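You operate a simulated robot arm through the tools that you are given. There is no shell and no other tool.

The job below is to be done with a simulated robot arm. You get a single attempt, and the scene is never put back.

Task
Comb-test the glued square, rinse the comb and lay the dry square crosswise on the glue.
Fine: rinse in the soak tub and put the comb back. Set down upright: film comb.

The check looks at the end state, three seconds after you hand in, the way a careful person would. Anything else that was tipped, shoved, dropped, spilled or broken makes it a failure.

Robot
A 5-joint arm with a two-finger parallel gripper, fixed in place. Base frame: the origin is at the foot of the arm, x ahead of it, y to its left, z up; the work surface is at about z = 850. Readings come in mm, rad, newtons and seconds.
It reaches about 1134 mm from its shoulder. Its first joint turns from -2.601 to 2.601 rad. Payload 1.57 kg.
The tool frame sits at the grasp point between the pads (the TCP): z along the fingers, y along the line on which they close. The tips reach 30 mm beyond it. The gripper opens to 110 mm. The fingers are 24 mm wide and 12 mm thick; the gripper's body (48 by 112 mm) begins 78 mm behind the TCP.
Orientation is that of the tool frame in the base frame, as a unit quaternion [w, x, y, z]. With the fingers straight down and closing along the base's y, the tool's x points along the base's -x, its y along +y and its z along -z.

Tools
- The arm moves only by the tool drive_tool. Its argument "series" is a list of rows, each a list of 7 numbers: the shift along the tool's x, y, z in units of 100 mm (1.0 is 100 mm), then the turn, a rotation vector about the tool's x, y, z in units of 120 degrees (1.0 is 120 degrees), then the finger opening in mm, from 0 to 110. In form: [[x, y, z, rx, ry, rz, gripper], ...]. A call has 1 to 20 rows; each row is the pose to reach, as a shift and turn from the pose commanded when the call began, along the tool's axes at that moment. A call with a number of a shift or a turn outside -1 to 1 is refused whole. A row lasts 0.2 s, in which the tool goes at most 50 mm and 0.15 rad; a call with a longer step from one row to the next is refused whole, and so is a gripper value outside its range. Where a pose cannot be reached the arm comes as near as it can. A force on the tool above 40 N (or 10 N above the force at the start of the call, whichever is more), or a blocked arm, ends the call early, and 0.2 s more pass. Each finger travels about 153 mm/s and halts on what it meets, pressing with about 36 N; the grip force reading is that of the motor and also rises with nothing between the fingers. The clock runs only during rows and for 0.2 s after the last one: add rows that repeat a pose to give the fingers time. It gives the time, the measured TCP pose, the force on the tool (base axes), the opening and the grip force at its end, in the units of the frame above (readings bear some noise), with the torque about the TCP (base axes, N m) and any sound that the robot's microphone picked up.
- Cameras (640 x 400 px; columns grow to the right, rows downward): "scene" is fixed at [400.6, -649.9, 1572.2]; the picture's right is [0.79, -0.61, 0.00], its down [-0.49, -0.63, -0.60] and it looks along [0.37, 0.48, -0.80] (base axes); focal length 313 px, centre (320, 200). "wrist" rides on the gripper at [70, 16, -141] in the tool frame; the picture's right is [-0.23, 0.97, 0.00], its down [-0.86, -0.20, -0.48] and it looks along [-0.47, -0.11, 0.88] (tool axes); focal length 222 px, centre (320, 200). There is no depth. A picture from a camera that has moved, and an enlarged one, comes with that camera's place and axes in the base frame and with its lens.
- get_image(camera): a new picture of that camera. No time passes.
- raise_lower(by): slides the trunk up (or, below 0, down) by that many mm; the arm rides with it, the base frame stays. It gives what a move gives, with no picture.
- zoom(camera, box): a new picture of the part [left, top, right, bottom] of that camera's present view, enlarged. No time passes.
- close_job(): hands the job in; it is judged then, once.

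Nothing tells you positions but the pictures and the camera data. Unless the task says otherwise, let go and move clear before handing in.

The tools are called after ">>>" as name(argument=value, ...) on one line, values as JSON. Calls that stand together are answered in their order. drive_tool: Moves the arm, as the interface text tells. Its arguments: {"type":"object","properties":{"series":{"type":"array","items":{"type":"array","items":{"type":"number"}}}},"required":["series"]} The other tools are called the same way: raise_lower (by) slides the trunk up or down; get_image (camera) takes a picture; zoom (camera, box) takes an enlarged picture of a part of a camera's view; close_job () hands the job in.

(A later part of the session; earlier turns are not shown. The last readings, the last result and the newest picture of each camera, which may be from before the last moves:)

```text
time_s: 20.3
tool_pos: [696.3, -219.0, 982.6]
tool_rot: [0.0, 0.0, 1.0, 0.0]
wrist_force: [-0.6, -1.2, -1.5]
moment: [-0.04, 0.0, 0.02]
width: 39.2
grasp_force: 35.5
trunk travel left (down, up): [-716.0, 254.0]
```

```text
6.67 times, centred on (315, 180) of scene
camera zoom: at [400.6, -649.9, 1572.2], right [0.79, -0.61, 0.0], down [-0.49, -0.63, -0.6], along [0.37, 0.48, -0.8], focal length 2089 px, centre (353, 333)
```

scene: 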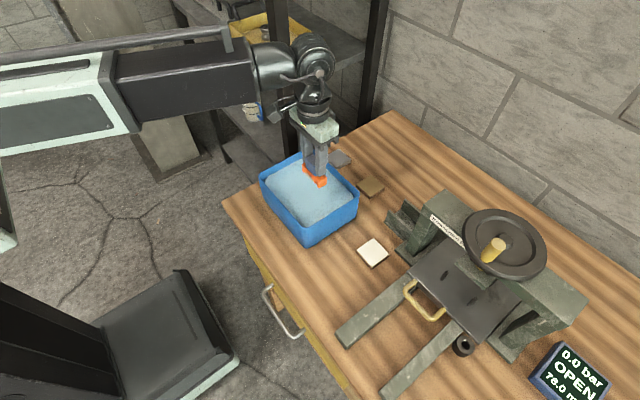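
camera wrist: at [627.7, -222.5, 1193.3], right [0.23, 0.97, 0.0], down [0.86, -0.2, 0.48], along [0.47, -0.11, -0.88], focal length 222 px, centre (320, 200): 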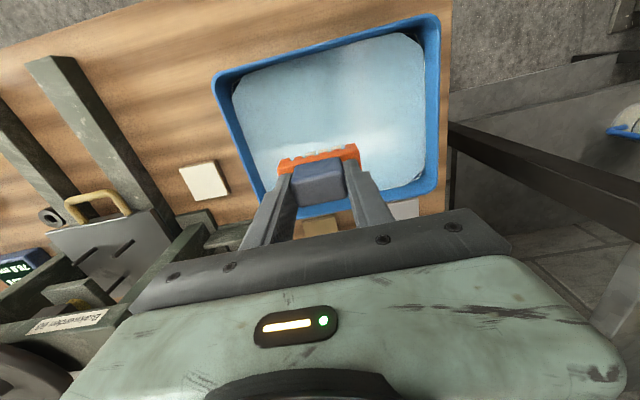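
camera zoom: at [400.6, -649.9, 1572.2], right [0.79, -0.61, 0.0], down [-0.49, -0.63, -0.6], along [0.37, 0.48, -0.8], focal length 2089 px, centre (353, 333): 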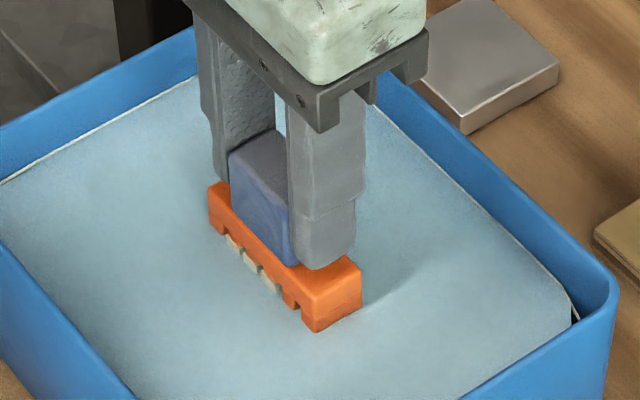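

The foot is just at the water surface. I'll go another 20 mm down so the coated teeth are fully under, still clear of the tub floor.

>>> raise_lower(by=-20)

>>> zoom(camera="scene", box=[280, 150, 350, 210])

```text
time_s: 21.0
tool_pos: [696.4, -220.0, 961.9]
tool_rot: [0.0, 0.0, 1.0, 0.0]
wrist_force: [-0.3, 0.9, -1.7]
moment: [0.0, 0.01, -0.02]
width: 38.9
grasp_force: 35.7
trunk travel left (down, up): [-696.0, 274.0]
```

```text
6.67 times, centred on (315, 180) of scene
camera zoom: at [400.6, -649.9, 1572.2], right [0.79, -0.61, 0.0], down [-0.49, -0.63, -0.6], along [0.37, 0.48, -0.8], focal length 2089 px, centre (353, 333)
```

zoom: 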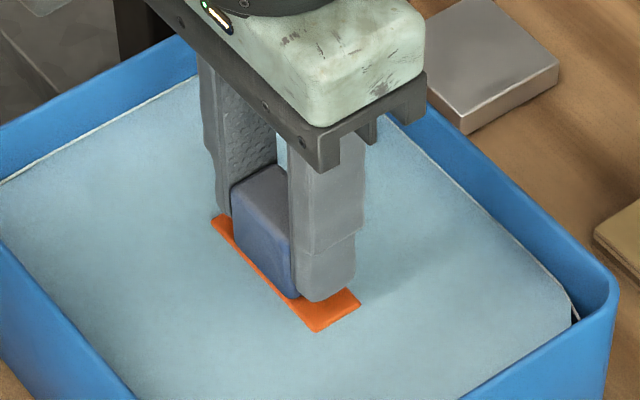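

The teeth and orange body are under water. I'll swish gently along x to rinse off the glue.

>>> drive_tool(series=[[0.12, 0, 0, 0, 0, 0, 15], [0.24, 0, 0, 0, 0, 0, 15], [0.12, 0, 0, 0, 0, 0, 15], [0, 0, 0, 0, 0, 0, 15], [-0.12, 0, 0, 0, 0, 0, 15], [-0.24, 0, 0, 0, 0, 0, 15], [-0.12, 0, 0, 0, 0, 0, 15], [0, 0, 0, 0, 0, 0, 15], [0.12, 0, 0, 0, 0, 0, 15], [0.24, 0, 0, 0, 0, 0, 15], [0.12, 0, 0, 0, 0, 0, 15], [0, 0, 0, 0, 0, 0, 15], [-0.12, 0, 0, 0, 0, 0, 15], [-0.24, 0, 0, 0, 0, 0, 15], [-0.12, 0, 0, 0, 0, 0, 15], [0, 0, 0, 0, 0, 0, 15], [0, 0, 0, 0, 0, 0, 15], [0, 0, 0, 0, 0, 0, 15]])

>>> raise_lower(by=45)

>>> zoom(camera="scene", box=[280, 140, 350, 200])

>>> zoom(camera="wrist", box=[250, 90, 390, 190])

```text
time_s: 24.8
tool_pos: [697.5, -221.9, 962.6]
tool_rot: [0.0, 0.0, 1.0, 0.001]
wrist_force: [0.4, -0.5, 0.0]
moment: [0.01, -0.02, -0.01]
width: 38.9
grasp_force: 35.9
trunk travel left (down, up): [-696.0, 274.0]
```

```text
time_s: 25.7
tool_pos: [697.3, -221.4, 1008.0]
tool_rot: [0.0, 0.0, 1.0, -0.001]
wrist_force: [0.9, -0.5, -0.8]
moment: [-0.02, -0.06, -0.01]
width: 39.0
grasp_force: 35.9
trunk travel left (down, up): [-741.0, 229.0]
```

```text
6.67 times, centred on (315, 170) of scene
camera zoom: at [400.6, -649.9, 1572.2], right [0.79, -0.61, 0.0], down [-0.49, -0.63, -0.6], along [0.37, 0.48, -0.8], focal length 2089 px, centre (353, 400)
```

zoom: 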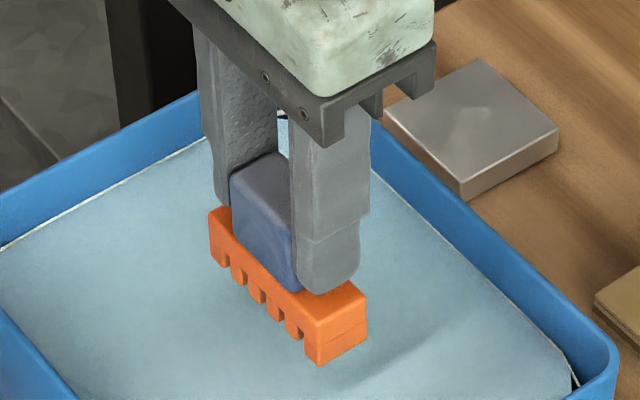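

```text
4.00 times, centred on (320, 140) of wrist
camera zoom: at [627.6, -203.6, 1148.3], right [0.23, 0.97, 0.0], down [0.86, -0.2, 0.48], along [0.47, -0.11, -0.88], focal length 888 px, centre (320, 440)
```

zoom: 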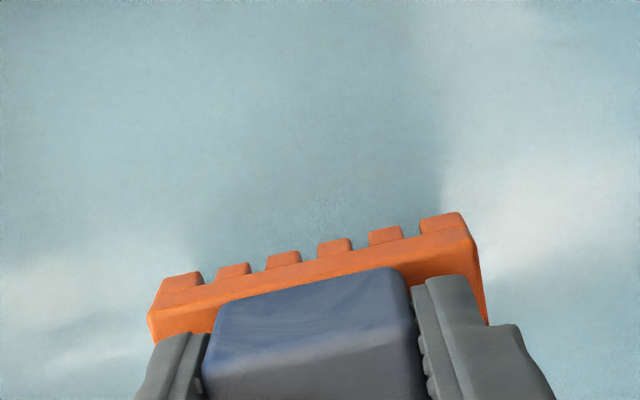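

The comb is clean. I'll let it drip over the tub for a moment, then raise it and carry it home on a straight path that doesn't cross either square.

>>> drive_tool(series=[[0, 0, 0, 0, 0, 0, 15], [0, 0, 0, 0, 0, 0, 15], [0, 0, 0, 0, 0, 0, 15], [0, 0, 0, 0, 0, 0, 15], [0, 0, 0, 0, 0, 0, 15], [0, 0, 0, 0, 0, 0, 15], [0, 0, 0, 0, 0, 0, 15], [0, 0, 0, 0, 0, 0, 15]])

>>> raise_lower(by=45)

>>> drive_tool(series=[[0.18, -0.354, 0, 0, 0, 0, 15], [0.367, -0.708, 0, 0, 0, 0, 15]])

>>> drive_tool(series=[[0.18, -0.354, 0, 0, 0, 0, 15], [0.367, -0.708, 0, 0, 0, 0, 15]])

>>> drive_tool(series=[[0.18, -0.354, 0, 0, 0, 0.025, 15], [0.368, -0.707, 0, 0, 0, 0.05, 15], [0.368, -0.707, 0, 0, 0, 0.05, 15]])

>>> get_image(camera="wrist")

>>> get_image(camera="scene")

```text
time_s: 27.5
tool_pos: [696.7, -221.0, 1008.4]
tool_rot: [0.0, 0.0, 1.0, 0.0]
wrist_force: [-0.2, -0.1, -1.0]
moment: [-0.04, -0.03, 0.03]
width: 39.1
grasp_force: 35.5
trunk travel left (down, up): [-741.0, 229.0]
```

```text
time_s: 28.3
tool_pos: [698.2, -220.9, 1052.0]
tool_rot: [0.0, 0.0, 1.0, 0.0]
wrist_force: [-0.2, 0.1, -0.2]
moment: [-0.01, -0.01, 0.05]
width: 39.0
grasp_force: 36.2
trunk travel left (down, up): [-786.0, 184.0]
```

```text
time_s: 28.9
tool_pos: [659.8, -291.0, 1052.0]
tool_rot: [0.0, 0.0, 1.0, 0.0]
wrist_force: [-0.2, 0.1, 1.0]
moment: [-0.02, 0.0, 0.0]
width: 39.1
grasp_force: 35.7
trunk travel left (down, up): [-786.0, 184.0]
```

```text
time_s: 29.5
tool_pos: [621.5, -360.1, 1052.6]
tool_rot: [0.0, 0.0, 1.0, -0.001]
wrist_force: [0.6, 0.1, -0.6]
moment: [0.01, -0.02, 0.03]
width: 39.2
grasp_force: 35.8
trunk travel left (down, up): [-786.0, 184.0]
```

```text
time_s: 30.3
tool_pos: [583.9, -431.7, 1051.0]
tool_rot: [0.0, 0.053, 0.999, 0.0]
wrist_force: [-0.6, -0.5, -0.4]
moment: [0.03, -0.03, 0.03]
width: 39.1
grasp_force: 36.2
trunk travel left (down, up): [-786.0, 184.0]
```

```text
taken
camera wrist: at [516.9, -407.6, 1193.3], right [0.33, 0.94, 0.0], down [0.83, -0.29, 0.48], along [0.45, -0.16, -0.88], focal length 222 px, centre (320, 200)
```

wrist: 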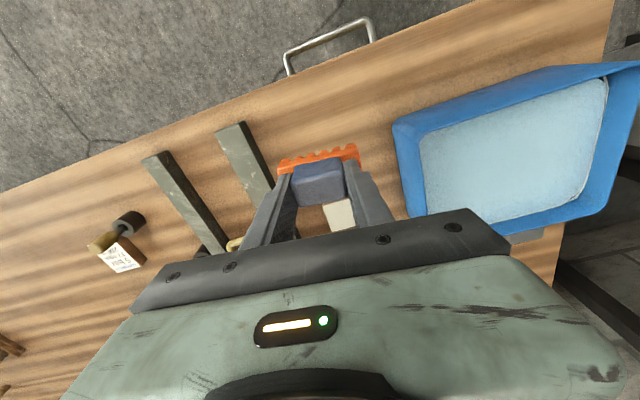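

```text
taken
```

scene: 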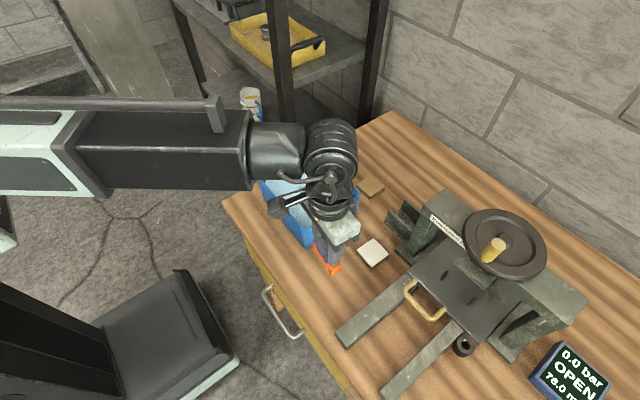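

The gripper is within 3 mm of the home spot. I'll correct that and lower most of the way.

>>> drive_tool(series=[[-0.027, -0.008, 0, 0, 0, 0, 15], [-0.027, -0.008, 0, 0, 0, 0, 15]])

>>> raise_lower(by=-128)

>>> zoom(camera="scene", box=[310, 255, 358, 300])

>>> zoom(camera="wrist", box=[240, 120, 400, 220])

```text
time_s: 30.9
tool_pos: [587.4, -433.3, 1052.2]
tool_rot: [0.0, 0.052, 0.999, 0.0]
wrist_force: [-0.4, -0.1, -0.5]
moment: [0.01, -0.01, 0.01]
width: 39.1
grasp_force: 36.0
trunk travel left (down, up): [-786.0, 184.0]
```

```text
time_s: 32.5
tool_pos: [589.5, -432.7, 924.1]
tool_rot: [-0.001, 0.053, 0.999, 0.001]
wrist_force: [0.4, 0.0, -0.4]
moment: [-0.02, 0.01, 0.0]
width: 38.7
grasp_force: 35.8
trunk travel left (down, up): [-658.0, 312.0]
```

```text
8.89 times, centred on (334, 278) of scene
camera zoom: at [400.6, -649.9, 1572.2], right [0.79, -0.61, 0.0], down [-0.49, -0.63, -0.6], along [0.37, 0.48, -0.8], focal length 2785 px, centre (196, -489)
```

zoom: 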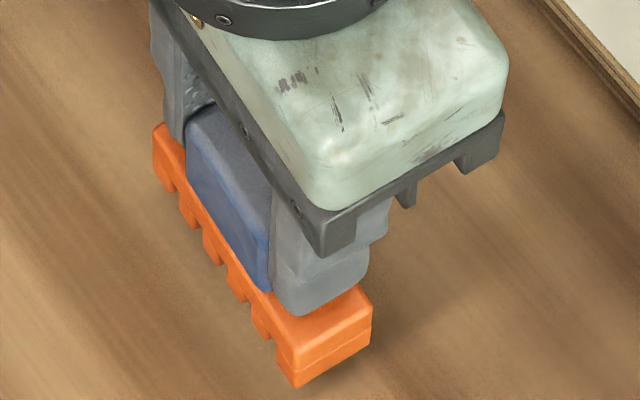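

```text
4.00 times, centred on (320, 170) of wrist
camera zoom: at [520.4, -408.7, 1065.4], right [0.33, 0.94, 0.0], down [0.83, -0.29, 0.48], along [0.45, -0.16, -0.88], focal length 888 px, centre (320, 320)
```

zoom: 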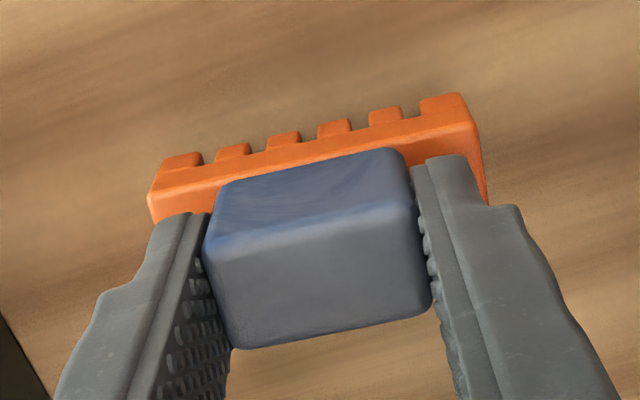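

It's about 11 mm above the bench at the original spot. I'll lower 9 mm, then finish in sub-millimetre steps.

>>> raise_lower(by=-9)

>>> zoom(camera="scene", box=[310, 255, 358, 300])

```text
time_s: 33.1
tool_pos: [587.8, -432.3, 915.1]
tool_rot: [0.0, 0.052, 0.999, 0.0]
wrist_force: [0.1, -0.6, -0.5]
moment: [-0.03, -0.02, 0.0]
width: 39.2
grasp_force: 35.8
trunk travel left (down, up): [-649.0, 321.0]
```

```text
8.89 times, centred on (334, 278) of scene
camera zoom: at [400.6, -649.9, 1572.2], right [0.79, -0.61, 0.0], down [-0.49, -0.63, -0.6], along [0.37, 0.48, -0.8], focal length 2785 px, centre (196, -489)
```

zoom: 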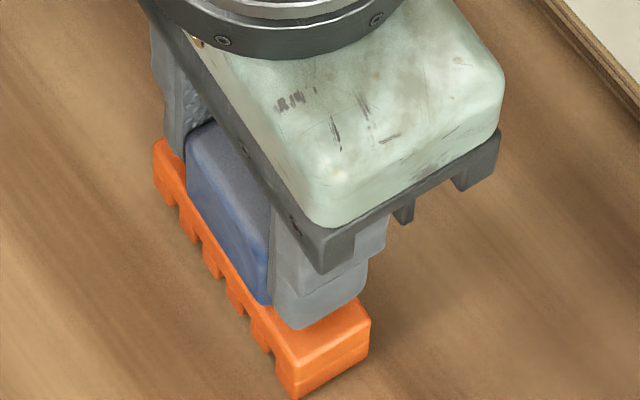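

>>> raise_lower(by=-1)

```text
time_s: 33.6
tool_pos: [587.8, -433.4, 915.0]
tool_rot: [0.0, 0.053, 0.999, 0.001]
wrist_force: [0.0, 0.7, -0.4]
moment: [0.02, 0.02, -0.01]
width: 39.2
grasp_force: 35.9
trunk travel left (down, up): [-648.0, 322.0]
```

No contact yet, even at the original grip height, so the comb slipped up slightly in the grip during the press. I'll take another small step.

>>> raise_lower(by=-0.7)

```text
time_s: 34.1
tool_pos: [589.3, -433.3, 914.3]
tool_rot: [0.0, 0.052, 0.999, 0.0]
wrist_force: [0.6, 0.7, 0.0]
moment: [0.01, -0.03, -0.01]
width: 39.1
grasp_force: 35.9
trunk travel left (down, up): [-647.0, 323.0]
```

>>> raise_lower(by=-0.5)

```text
time_s: 34.6
tool_pos: [588.2, -432.5, 913.7]
tool_rot: [0.0, 0.052, 0.999, 0.0]
wrist_force: [2.1, -1.6, 8.2]
moment: [-0.02, -0.07, -0.01]
width: 39.1
grasp_force: 36.0
trunk travel left (down, up): [-646.0, 324.0]
```

The comb is touching the bench at about 8 N, upright at its original place. I'll release and back straight up.

>>> drive_tool(series=[[0, 0, 0, 0, 0, 0, 45], [0, 0, 0, 0, 0, 0, 55], [0, 0, 0, 0, 0, 0, 66], [0, 0, 0, 0, 0, 0, 66]])

>>> raise_lower(by=80)

>>> zoom(camera="wrist", box=[240, 90, 400, 190])

>>> zoom(camera="scene", box=[300, 230, 396, 300])

```text
time_s: 35.6
tool_pos: [588.3, -433.1, 914.0]
tool_rot: [0.001, 0.052, 0.999, 0.0]
wrist_force: [0.6, -0.9, -0.3]
moment: [-0.06, 0.0, -0.01]
width: 66.0
grasp_force: 0.0
trunk travel left (down, up): [-646.0, 324.0]
```

```text
time_s: 36.8
tool_pos: [588.0, -433.2, 993.3]
tool_rot: [0.0, 0.052, 0.999, 0.0]
wrist_force: [0.5, 0.5, 0.3]
moment: [0.04, 0.01, 0.02]
width: 65.8
grasp_force: 0.0
trunk travel left (down, up): [-726.0, 244.0]
```

```text
4.00 times, centred on (320, 140) of wrist
camera zoom: at [520.5, -408.7, 1134.1], right [0.33, 0.94, 0.0], down [0.83, -0.29, 0.48], along [0.45, -0.16, -0.88], focal length 888 px, centre (320, 440)
```

zoom: 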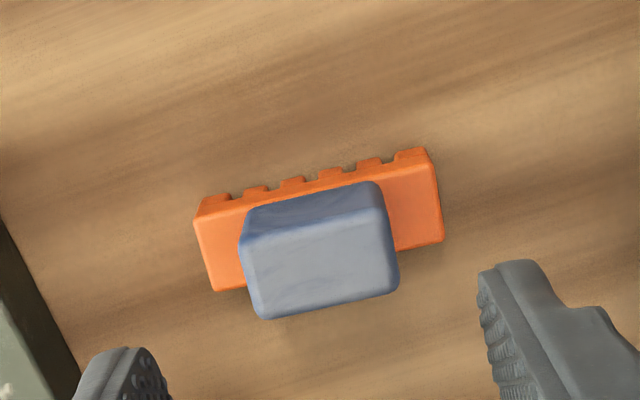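

```text
5.71 times, centred on (348, 265) of scene
camera zoom: at [400.6, -649.9, 1572.2], right [0.79, -0.61, 0.0], down [-0.49, -0.63, -0.6], along [0.37, 0.48, -0.8], focal length 1791 px, centre (160, -171)
```

zoom: 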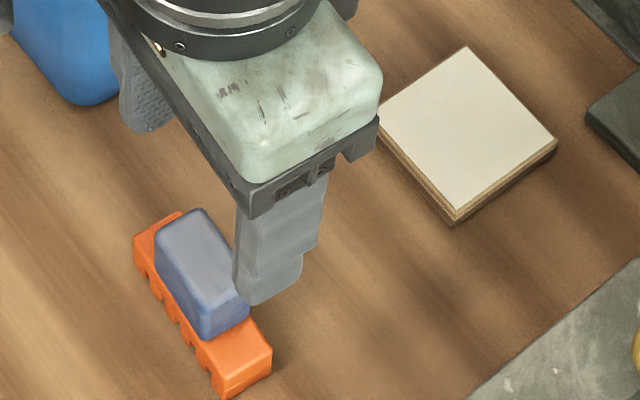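

The comb stands upright in its original place, clean. Now I'll look closely at both squares to find each one's grain direction.

>>> zoom(camera="scene", box=[352, 234, 392, 270])

>>> zoom(camera="scene", box=[352, 170, 392, 202])

>>> raise_lower(by=70)

>>> drive_tool(series=[[-0.45, 0.15, 0, 0, 0, -0.05, 100], [-0.9, 0.3, 0, 0, 0, -0.05, 100]])

>>> get_image(camera="wrist")

```text
11.11 times, centred on (372, 252) of scene
camera zoom: at [400.6, -649.9, 1572.2], right [0.79, -0.61, 0.0], down [-0.49, -0.63, -0.6], along [0.37, 0.48, -0.8], focal length 3482 px, centre (-258, -378)
```

zoom: 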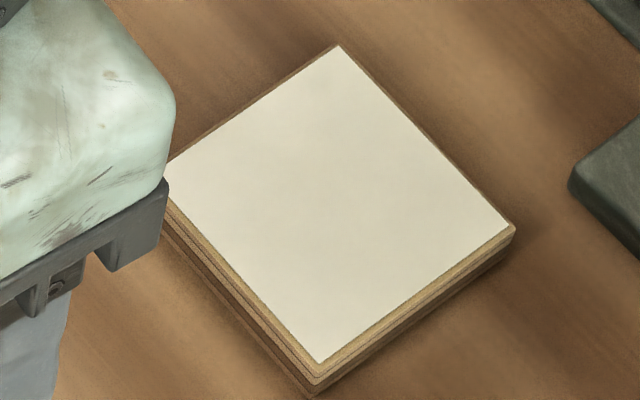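

```text
12.50 times, centred on (372, 186) of scene
camera zoom: at [400.6, -649.9, 1572.2], right [0.79, -0.61, 0.0], down [-0.49, -0.63, -0.6], along [0.37, 0.48, -0.8], focal length 3917 px, centre (-330, 375)
```

zoom: 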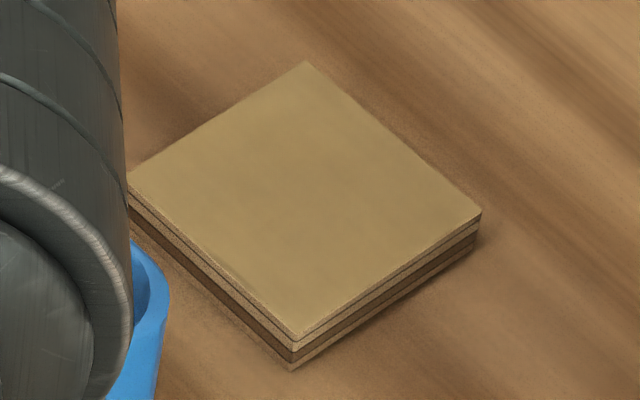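

```text
time_s: 37.9
tool_pos: [588.1, -434.1, 1063.2]
tool_rot: [0.0, 0.052, 0.999, 0.0]
wrist_force: [-0.1, -1.0, -0.3]
moment: [0.01, 0.03, 0.0]
width: 65.8
grasp_force: 0.1
trunk travel left (down, up): [-796.0, 174.0]
```

```text
time_s: 38.5
tool_pos: [678.4, -413.8, 1063.5]
tool_rot: [0.0, 0.0, 1.0, 0.0]
wrist_force: [0.2, 0.5, 0.1]
moment: [0.02, 0.01, -0.01]
width: 100.1
grasp_force: 0.0
trunk travel left (down, up): [-796.0, 174.0]
```

```text
taken
camera wrist: at [608.7, -397.1, 1203.9], right [0.23, 0.97, 0.0], down [0.86, -0.2, 0.48], along [0.47, -0.11, -0.88], focal length 222 px, centre (320, 200)
```

wrist: 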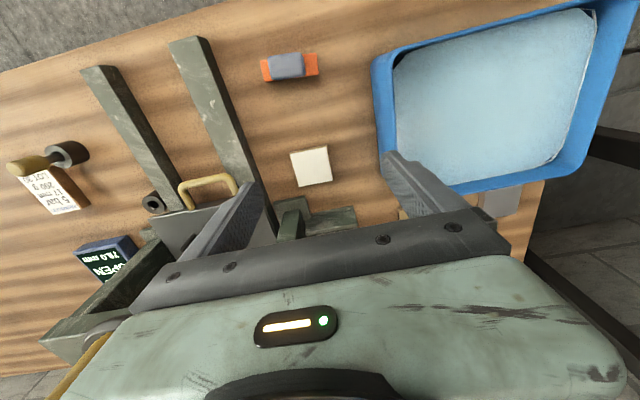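

Both squares are layered ply, so I need to see the grain on their faces and edges. I'll zoom with the wrist camera.

>>> zoom(camera="wrist", box=[280, 140, 344, 192])

>>> drive_tool(series=[[-0.1, 0.45, 0, 0, 0, 0, 100], [-0.2, 0.9, 0, 0, 0, 0, 100]])

>>> get_image(camera="wrist")

```text
7.69 times, centred on (312, 166) of wrist
camera zoom: at [608.7, -397.1, 1203.9], right [0.23, 0.97, 0.0], down [0.86, -0.2, 0.48], along [0.47, -0.11, -0.88], focal length 1709 px, centre (382, 462)
```

zoom: 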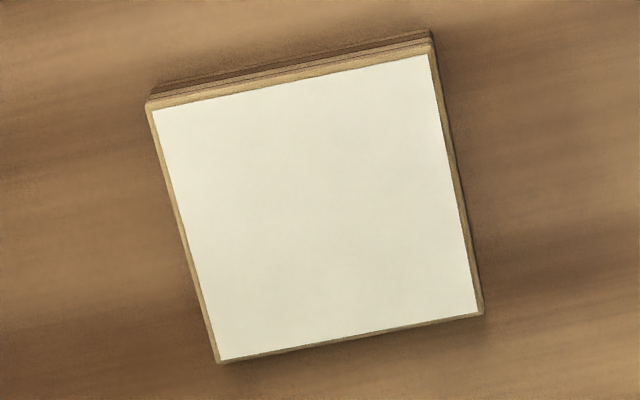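

```text
time_s: 39.1
tool_pos: [702.3, -323.6, 1061.8]
tool_rot: [0.0, 0.0, 1.0, 0.0]
wrist_force: [0.0, -0.3, 0.4]
moment: [-0.02, 0.0, -0.03]
width: 100.1
grasp_force: 0.1
trunk travel left (down, up): [-796.0, 174.0]
```

```text
taken
camera wrist: at [631.0, -305.3, 1204.1], right [0.23, 0.97, 0.0], down [0.86, -0.2, 0.48], along [0.47, -0.11, -0.88], focal length 222 px, centre (320, 200)
```

wrist: 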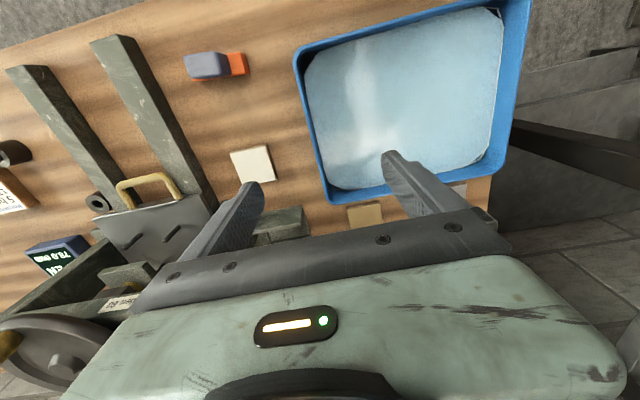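

The dry square is partly behind the gripper, so I'll move forward to bring it into clear view.

>>> drive_tool(series=[[-0.45, 0.15, 0, 0, 0, 0, 100], [-0.9, 0.3, 0, 0, 0, 0, 100]])

>>> drive_tool(series=[[-0.3, 0.12, 0, 0, 0, 0, 100], [-0.4, 0.14, 0, 0, 0, 0, 100]])

>>> get_image(camera="wrist")

>>> get_image(camera="scene")

```text
time_s: 39.7
tool_pos: [791.3, -292.0, 1063.5]
tool_rot: [0.0, -0.001, 1.0, 0.0]
wrist_force: [0.4, 0.5, -0.5]
moment: [-0.02, 0.02, -0.03]
width: 99.7
grasp_force: 0.1
trunk travel left (down, up): [-796.0, 174.0]
```

```text
time_s: 40.3
tool_pos: [831.8, -277.1, 1063.2]
tool_rot: [0.0, 0.001, 1.0, 0.0]
wrist_force: [0.3, -1.0, -0.4]
moment: [-0.01, -0.01, 0.0]
width: 100.1
grasp_force: 0.1
trunk travel left (down, up): [-796.0, 174.0]
```

```text
taken
camera wrist: at [761.6, -260.8, 1204.0], right [0.23, 0.97, 0.0], down [0.86, -0.2, 0.48], along [0.47, -0.11, -0.88], focal length 222 px, centre (320, 200)
```

wrist: 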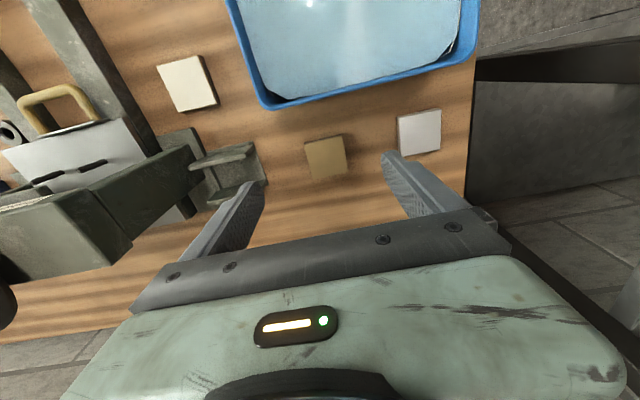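

```text
taken
```

scene: 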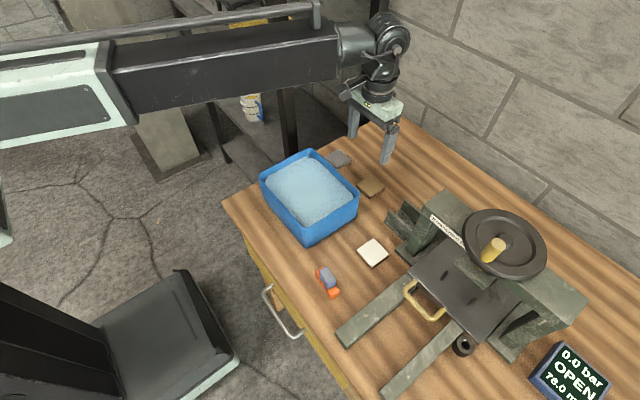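

>>> zoom(camera="wrist", box=[296, 130, 352, 182])

>>> zoom(camera="wrist", box=[150, 46, 222, 118])

>>> zoom(camera="wrist", box=[388, 100, 452, 160])

>>> zoom(camera="scene", box=[352, 170, 392, 202])

>>> zoom(camera="scene", box=[352, 234, 392, 270])

```text
7.69 times, centred on (324, 156) of wrist
camera zoom: at [761.6, -260.8, 1204.0], right [0.23, 0.97, 0.0], down [0.86, -0.2, 0.48], along [0.47, -0.11, -0.88], focal length 1709 px, centre (289, 538)
```

zoom: 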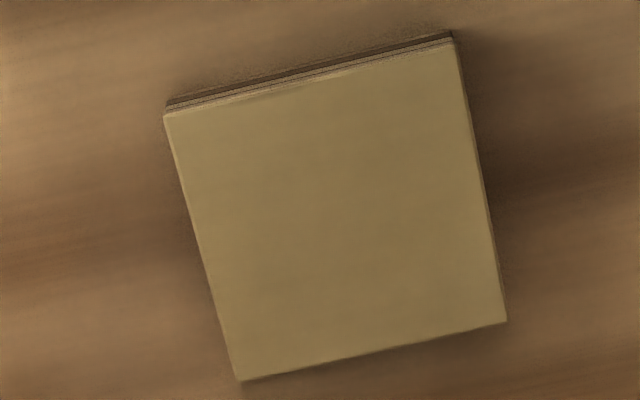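

```text
5.56 times, centred on (186, 82) of wrist
camera zoom: at [761.6, -260.8, 1204.0], right [0.23, 0.97, 0.0], down [0.86, -0.2, 0.48], along [0.47, -0.11, -0.88], focal length 1234 px, centre (1064, 856)
```

zoom: 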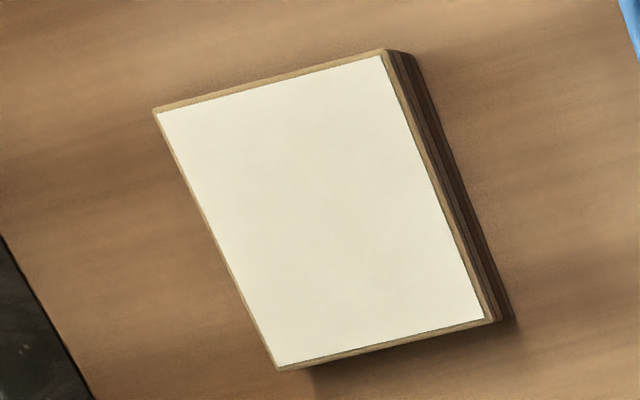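

```text
6.67 times, centred on (420, 130) of wrist
camera zoom: at [761.6, -260.8, 1204.0], right [0.23, 0.97, 0.0], down [0.86, -0.2, 0.48], along [0.47, -0.11, -0.88], focal length 1481 px, centre (-347, 667)
```

zoom: 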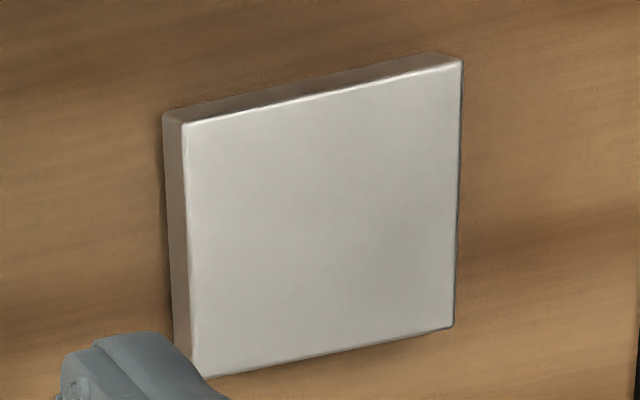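

```text
12.50 times, centred on (372, 186) of scene
camera zoom: at [400.6, -649.9, 1572.2], right [0.79, -0.61, 0.0], down [-0.49, -0.63, -0.6], along [0.37, 0.48, -0.8], focal length 3917 px, centre (-330, 375)
```

zoom: 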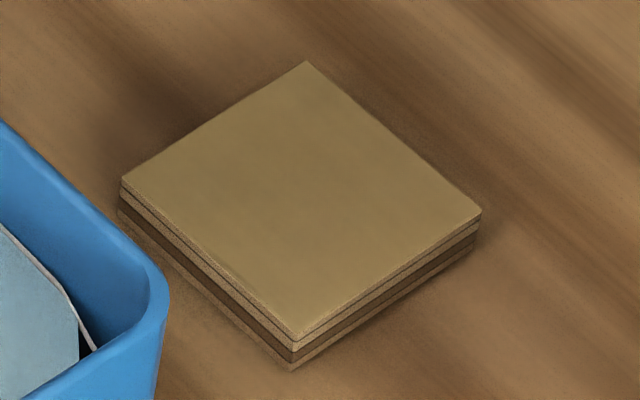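

```text
11.11 times, centred on (372, 252) of scene
camera zoom: at [400.6, -649.9, 1572.2], right [0.79, -0.61, 0.0], down [-0.49, -0.63, -0.6], along [0.37, 0.48, -0.8], focal length 3482 px, centre (-258, -378)
```

zoom: 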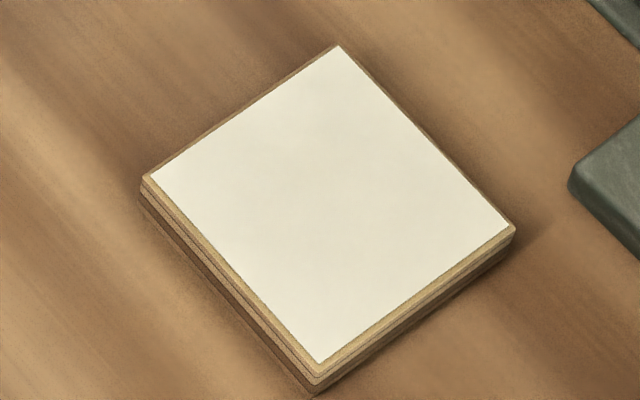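

Neither top shows obvious grain at this scale. I'll zoom in tighter on the faces and edges.

>>> zoom(camera="wrist", box=[312, 140, 340, 170])

>>> zoom(camera="scene", box=[362, 186, 386, 201])

>>> zoom(camera="scene", box=[358, 250, 386, 270])

>>> zoom(camera="wrist", box=[300, 130, 345, 150])

```text
13.33 times, centred on (326, 155) of wrist
camera zoom: at [761.6, -260.8, 1204.0], right [0.23, 0.97, 0.0], down [0.86, -0.2, 0.48], along [0.47, -0.11, -0.88], focal length 2962 px, centre (240, 800)
```

zoom: 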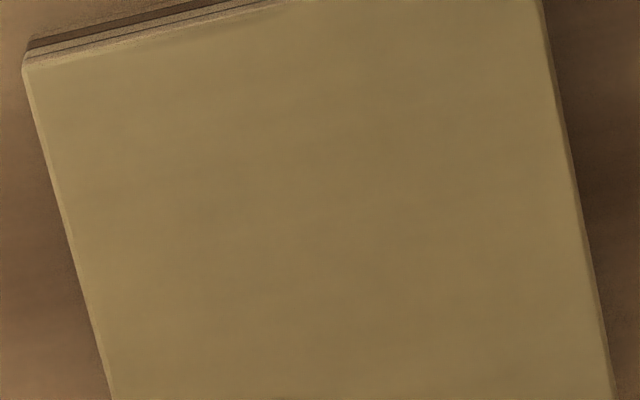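

```text
16.00 times, centred on (374, 194) of scene
camera zoom: at [400.6, -649.9, 1572.2], right [0.79, -0.61, 0.0], down [-0.49, -0.63, -0.6], along [0.37, 0.48, -0.8], focal length 5014 px, centre (-544, 304)
```

zoom: 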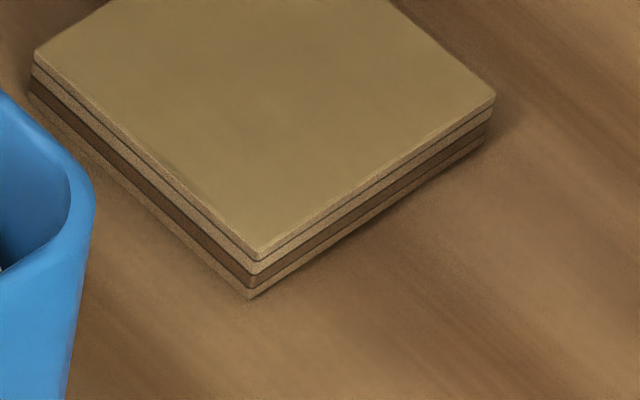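

```text
16.00 times, centred on (372, 260) of scene
camera zoom: at [400.6, -649.9, 1572.2], right [0.79, -0.61, 0.0], down [-0.49, -0.63, -0.6], along [0.37, 0.48, -0.8], focal length 5014 px, centre (-512, -760)
```

zoom: 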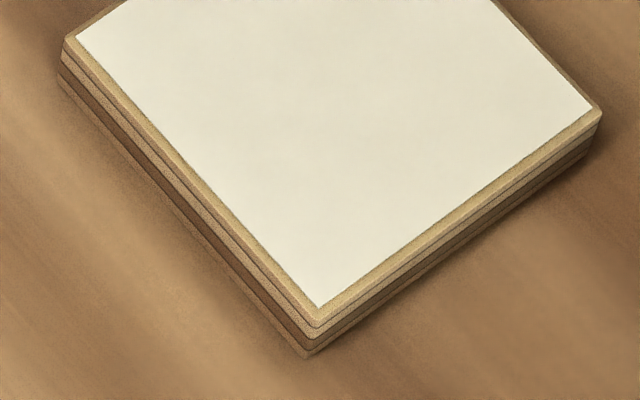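

```text
14.22 times, centred on (322, 140) of wrist
camera zoom: at [761.6, -260.8, 1204.0], right [0.23, 0.97, 0.0], down [0.86, -0.2, 0.48], along [0.47, -0.11, -0.88], focal length 3159 px, centre (284, 1053)
```

zoom: 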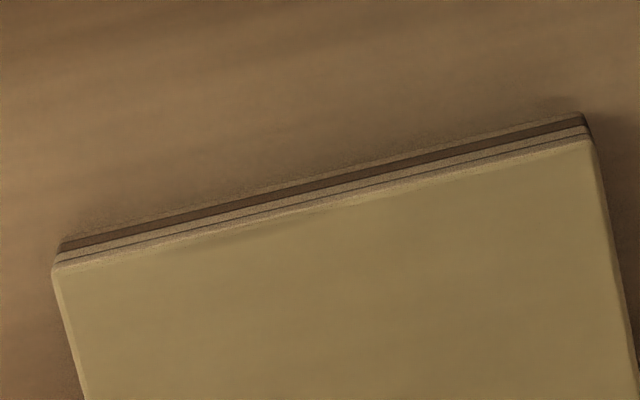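

The ply bands look the same on every visible edge. I'll move the gripper's shadow off and look again for faint grain on the dry square's face.

>>> drive_tool(series=[[0.4, -0.2, 0, 0, 0, 0, 100], [0.8, -0.4, 0, 0, 0, 0, 100]])

>>> drive_tool(series=[[0.4, -0.2, 0, 0, 0, 0, 100], [0.8, -0.4, 0, 0, 0, 0, 100]])

>>> zoom(camera="scene", box=[356, 174, 386, 199])

>>> zoom(camera="wrist", box=[300, 160, 420, 235])

>>> get_image(camera="wrist")

```text
time_s: 40.9
tool_pos: [750.1, -315.2, 1064.3]
tool_rot: [0.0, 0.0, 1.0, 0.0]
wrist_force: [-0.4, 1.6, 0.7]
moment: [0.01, -0.01, -0.01]
width: 100.1
grasp_force: 0.1
trunk travel left (down, up): [-796.0, 174.0]
```

```text
time_s: 41.5
tool_pos: [669.3, -357.8, 1063.0]
tool_rot: [0.0, 0.0, 1.0, 0.0]
wrist_force: [-0.2, -0.3, -0.1]
moment: [0.0, -0.05, 0.03]
width: 99.9
grasp_force: 0.1
trunk travel left (down, up): [-796.0, 174.0]
```

```text
16.00 times, centred on (371, 186) of scene
camera zoom: at [400.6, -649.9, 1572.2], right [0.79, -0.61, 0.0], down [-0.49, -0.63, -0.6], along [0.37, 0.48, -0.8], focal length 5014 px, centre (-496, 416)
```

zoom: 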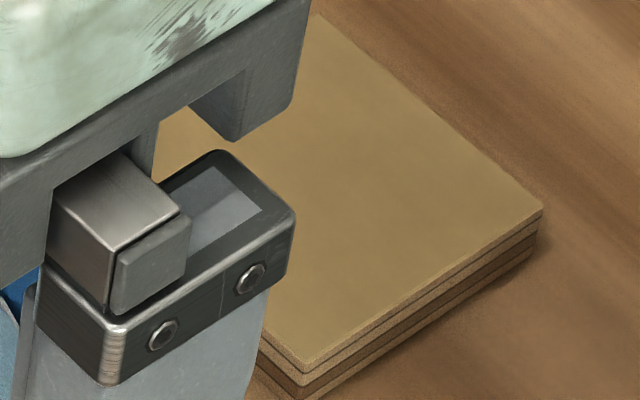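

```text
5.33 times, centred on (360, 198) of wrist
camera zoom: at [599.9, -341.2, 1204.3], right [0.23, 0.97, 0.0], down [0.85, -0.2, 0.48], along [0.47, -0.11, -0.88], focal length 1185 px, centre (107, 213)
```

zoom: 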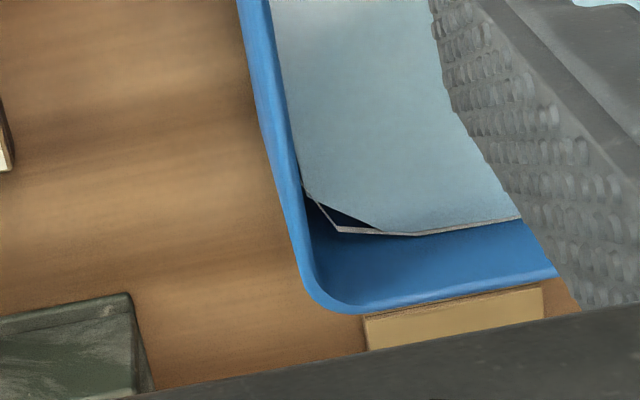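

```text
taken
camera wrist: at [599.9, -341.2, 1204.3], right [0.23, 0.97, 0.0], down [0.85, -0.2, 0.48], along [0.47, -0.11, -0.88], focal length 222 px, centre (320, 200)
```

wrist: 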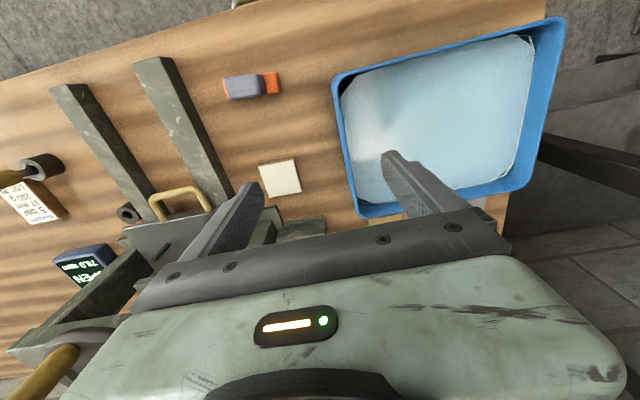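

The gripper is blocking the scene camera's view. I'll shift it toward +y and zoom tightly on the edge faces of both squares.

>>> drive_tool(series=[[0, 0.45, 0, 0, 0, 0, 100], [0, 0.9, 0, 0, 0, 0, 100], [0, 1.0, 0, 0, 0, 0, 100]])

>>> zoom(camera="scene", box=[364, 190, 376, 198])

>>> zoom(camera="scene", box=[370, 190, 382, 198])

>>> zoom(camera="scene", box=[362, 257, 374, 265])

>>> zoom(camera="scene", box=[371, 257, 383, 265])

>>> zoom(camera="scene", box=[357, 175, 384, 196])

```text
time_s: 42.3
tool_pos: [674.0, -258.7, 1063.8]
tool_rot: [0.001, 0.0, 1.0, 0.001]
wrist_force: [-0.8, 0.0, 0.4]
moment: [-0.02, -0.05, 0.0]
width: 100.2
grasp_force: 0.0
trunk travel left (down, up): [-796.0, 174.0]
```

```text
16.00 times, centred on (370, 194) of scene
camera zoom: at [400.6, -649.9, 1572.2], right [0.79, -0.61, 0.0], down [-0.49, -0.63, -0.6], along [0.37, 0.48, -0.8], focal length 5014 px, centre (-480, 296)
```

zoom: 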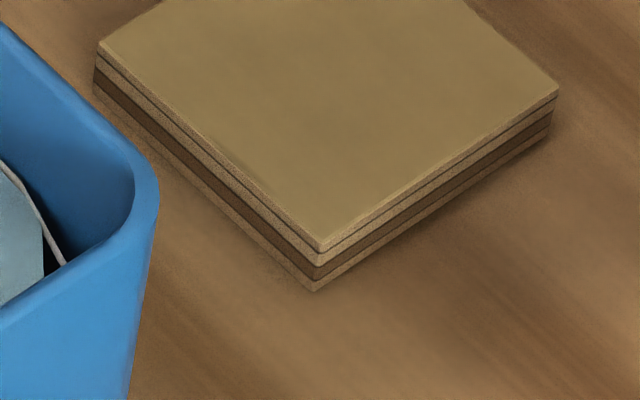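

```text
16.00 times, centred on (376, 194) of scene
camera zoom: at [400.6, -649.9, 1572.2], right [0.79, -0.61, 0.0], down [-0.49, -0.63, -0.6], along [0.37, 0.48, -0.8], focal length 5014 px, centre (-576, 296)
```

zoom: 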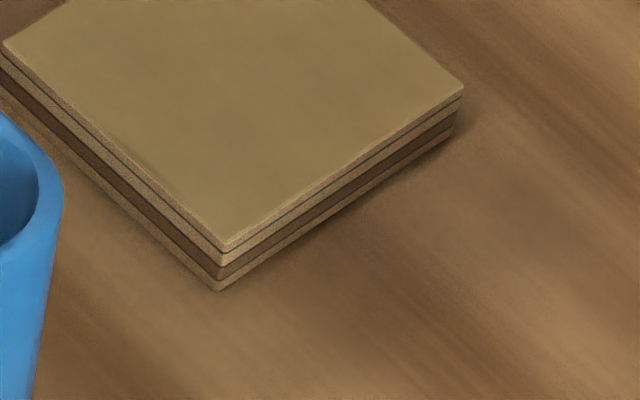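

```text
16.00 times, centred on (368, 261) of scene
camera zoom: at [400.6, -649.9, 1572.2], right [0.79, -0.61, 0.0], down [-0.49, -0.63, -0.6], along [0.37, 0.48, -0.8], focal length 5014 px, centre (-448, -776)
```

zoom: 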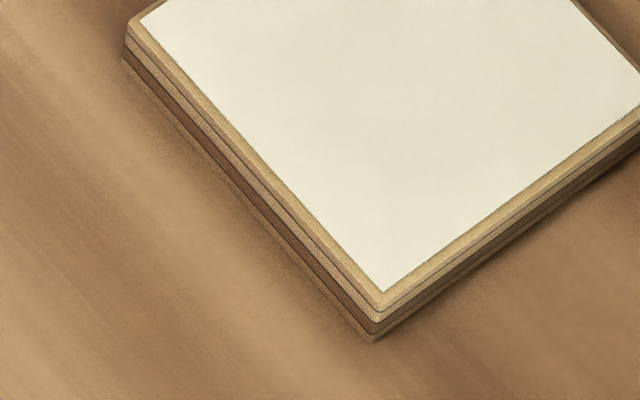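

```text
16.00 times, centred on (377, 261) of scene
camera zoom: at [400.6, -649.9, 1572.2], right [0.79, -0.61, 0.0], down [-0.49, -0.63, -0.6], along [0.37, 0.48, -0.8], focal length 5014 px, centre (-592, -776)
```

zoom: 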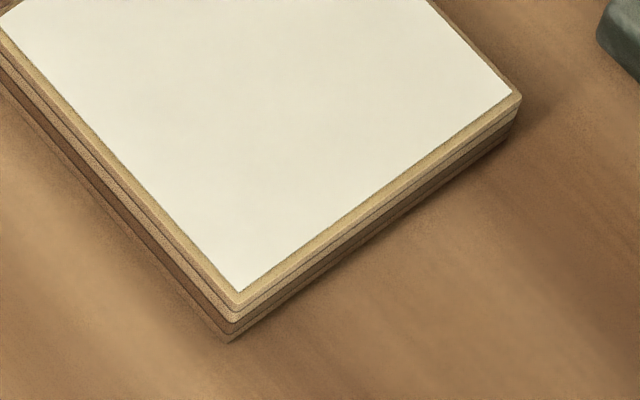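

```text
16.00 times, centred on (370, 186) of scene
camera zoom: at [400.6, -649.9, 1572.2], right [0.79, -0.61, 0.0], down [-0.49, -0.63, -0.6], along [0.37, 0.48, -0.8], focal length 5014 px, centre (-488, 432)
```

zoom: 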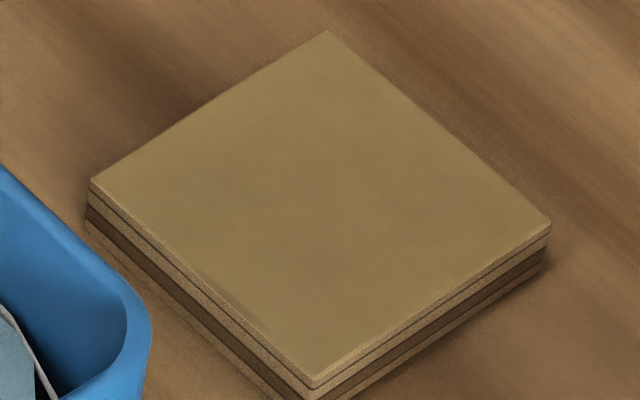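

No grain shows on either square. Both lie parallel (glued about −1.8°, dry about +0.5°), so crosswise means a quarter turn of the dry square. I'll go above the dry square at about (875, -276.5).

>>> drive_tool(series=[[-0.48, -0.04, 0, 0, 0, 0, 90], [-0.96, -0.08, 0, 0, 0, 0, 90]])

>>> drive_tool(series=[[-0.48, -0.04, 0, 0, 0, 0, 90], [-0.96, -0.09, 0, 0, 0, 0, 90], [-1.0, -0.1, 0, 0, 0, 0, 90], [-1.0, -0.1, 0, 0, 0, 0, 90]])

>>> raise_lower(by=-80)

>>> get_image(camera="wrist")

>>> zoom(camera="wrist", box=[240, 90, 400, 190])

>>> get_image(camera="scene")

```text
time_s: 42.9
tool_pos: [770.0, -265.0, 1063.4]
tool_rot: [0.0, 0.0, 1.0, 0.001]
wrist_force: [0.7, -0.1, 0.7]
moment: [0.0, -0.01, -0.02]
width: 89.9
grasp_force: 0.0
trunk travel left (down, up): [-796.0, 174.0]
```

```text
time_s: 43.9
tool_pos: [868.8, -275.3, 1062.7]
tool_rot: [0.0, 0.0, 1.0, 0.0]
wrist_force: [-0.2, -0.7, 0.6]
moment: [-0.02, 0.01, -0.02]
width: 90.0
grasp_force: 0.0
trunk travel left (down, up): [-796.0, 174.0]
```

```text
time_s: 45.0
tool_pos: [867.6, -275.1, 984.8]
tool_rot: [0.0, -0.001, 1.0, 0.0]
wrist_force: [-0.1, -0.1, 0.3]
moment: [0.0, 0.02, -0.01]
width: 90.0
grasp_force: 0.0
trunk travel left (down, up): [-716.0, 254.0]
```

```text
taken
camera wrist: at [797.7, -257.5, 1124.1], right [0.23, 0.97, 0.0], down [0.86, -0.2, 0.48], along [0.47, -0.11, -0.88], focal length 222 px, centre (320, 200)
```

wrist: 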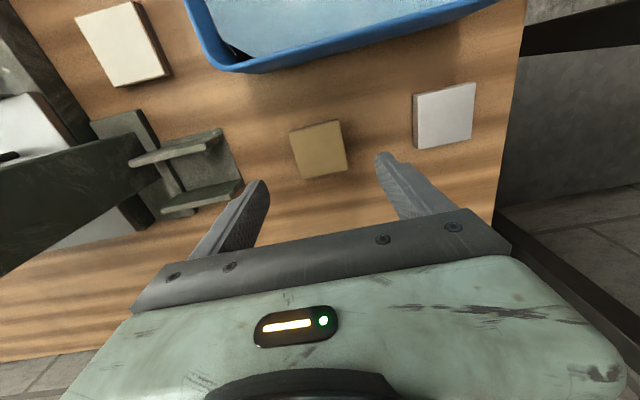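

```text
4.00 times, centred on (320, 140) of wrist
camera zoom: at [797.7, -257.5, 1124.1], right [0.23, 0.97, 0.0], down [0.86, -0.2, 0.48], along [0.47, -0.11, -0.88], focal length 888 px, centre (320, 440)
```

zoom: 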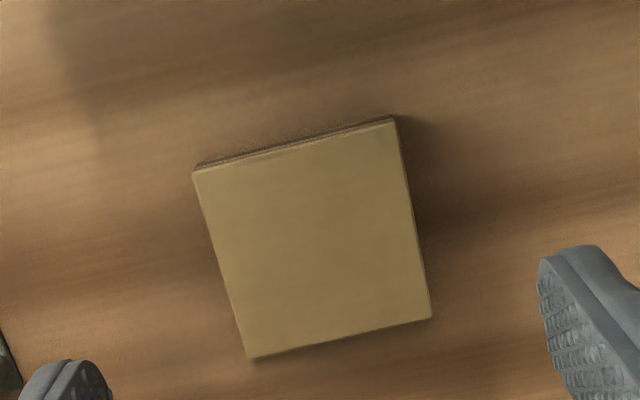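

```text
taken
```

scene: 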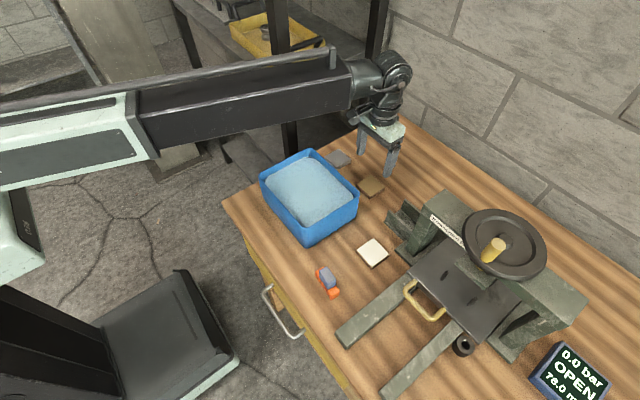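

The dry square centre refines to about (874, -276.3), aligned with the axes. I'll centre on it, lower partway and check.

>>> drive_tool(series=[[-0.063, -0.028, 0, 0, 0, 0, 84], [-0.063, -0.028, 0, 0, 0, 0, 84], [-0.063, -0.028, 0, 0, 0, 0, 84]])

>>> raise_lower(by=-72)

>>> zoom(camera="wrist", box=[220, 100, 420, 225])

>>> zoom(camera="scene", box=[340, 130, 430, 205])

```text
time_s: 45.8
tool_pos: [873.7, -277.3, 983.1]
tool_rot: [-0.001, 0.0, 1.0, 0.0]
wrist_force: [-0.4, 0.6, 0.1]
moment: [0.01, -0.03, 0.01]
width: 83.7
grasp_force: 0.0
trunk travel left (down, up): [-716.0, 254.0]
```

```text
time_s: 46.9
tool_pos: [874.9, -277.9, 910.8]
tool_rot: [0.0, 0.0, 1.0, 0.0]
wrist_force: [0.6, 0.1, 0.4]
moment: [0.01, 0.03, 0.0]
width: 83.9
grasp_force: 0.1
trunk travel left (down, up): [-644.0, 326.0]
```

```text
3.20 times, centred on (320, 162) of wrist
camera zoom: at [804.4, -260.5, 1052.1], right [0.23, 0.97, 0.0], down [0.86, -0.2, 0.48], along [0.47, -0.11, -0.88], focal length 711 px, centre (320, 320)
```

zoom: 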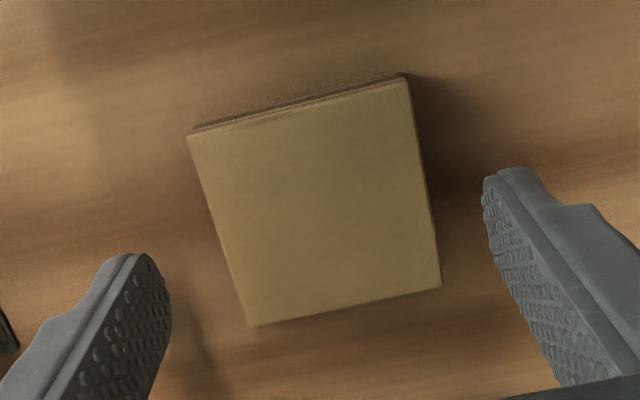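

```text
5.33 times, centred on (385, 168) of scene
camera zoom: at [400.6, -649.9, 1572.2], right [0.79, -0.61, 0.0], down [-0.49, -0.63, -0.6], along [0.37, 0.48, -0.8], focal length 1671 px, centre (-27, 373)
```

zoom: 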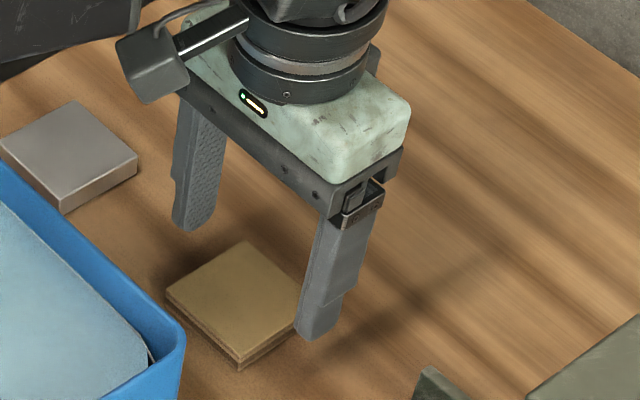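

The square is centred under the gripper to within half a millimetre. I'll lower so the tips sit 2–3 mm above the bench, then close.

>>> raise_lower(by=-28)

>>> zoom(camera="scene", box=[345, 150, 409, 205])

```text
time_s: 47.7
tool_pos: [874.4, -278.1, 883.7]
tool_rot: [0.0, 0.0, 1.0, 0.0]
wrist_force: [0.4, 0.1, -0.2]
moment: [-0.01, 0.05, 0.03]
width: 84.1
grasp_force: 0.0
trunk travel left (down, up): [-616.0, 354.0]
```

```text
7.27 times, centred on (377, 178) of scene
camera zoom: at [400.6, -649.9, 1572.2], right [0.79, -0.61, 0.0], down [-0.49, -0.63, -0.6], along [0.37, 0.48, -0.8], focal length 2279 px, centre (-94, 364)
```

zoom: 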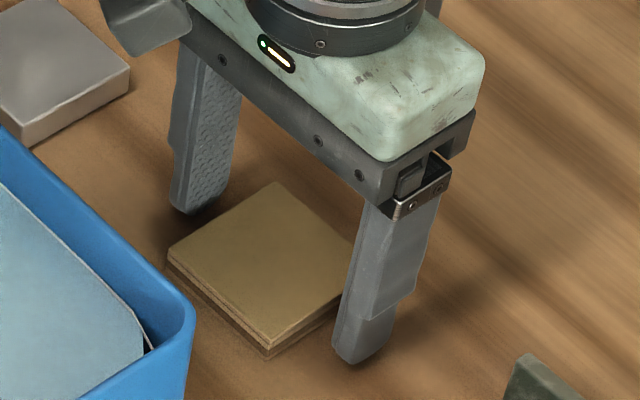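

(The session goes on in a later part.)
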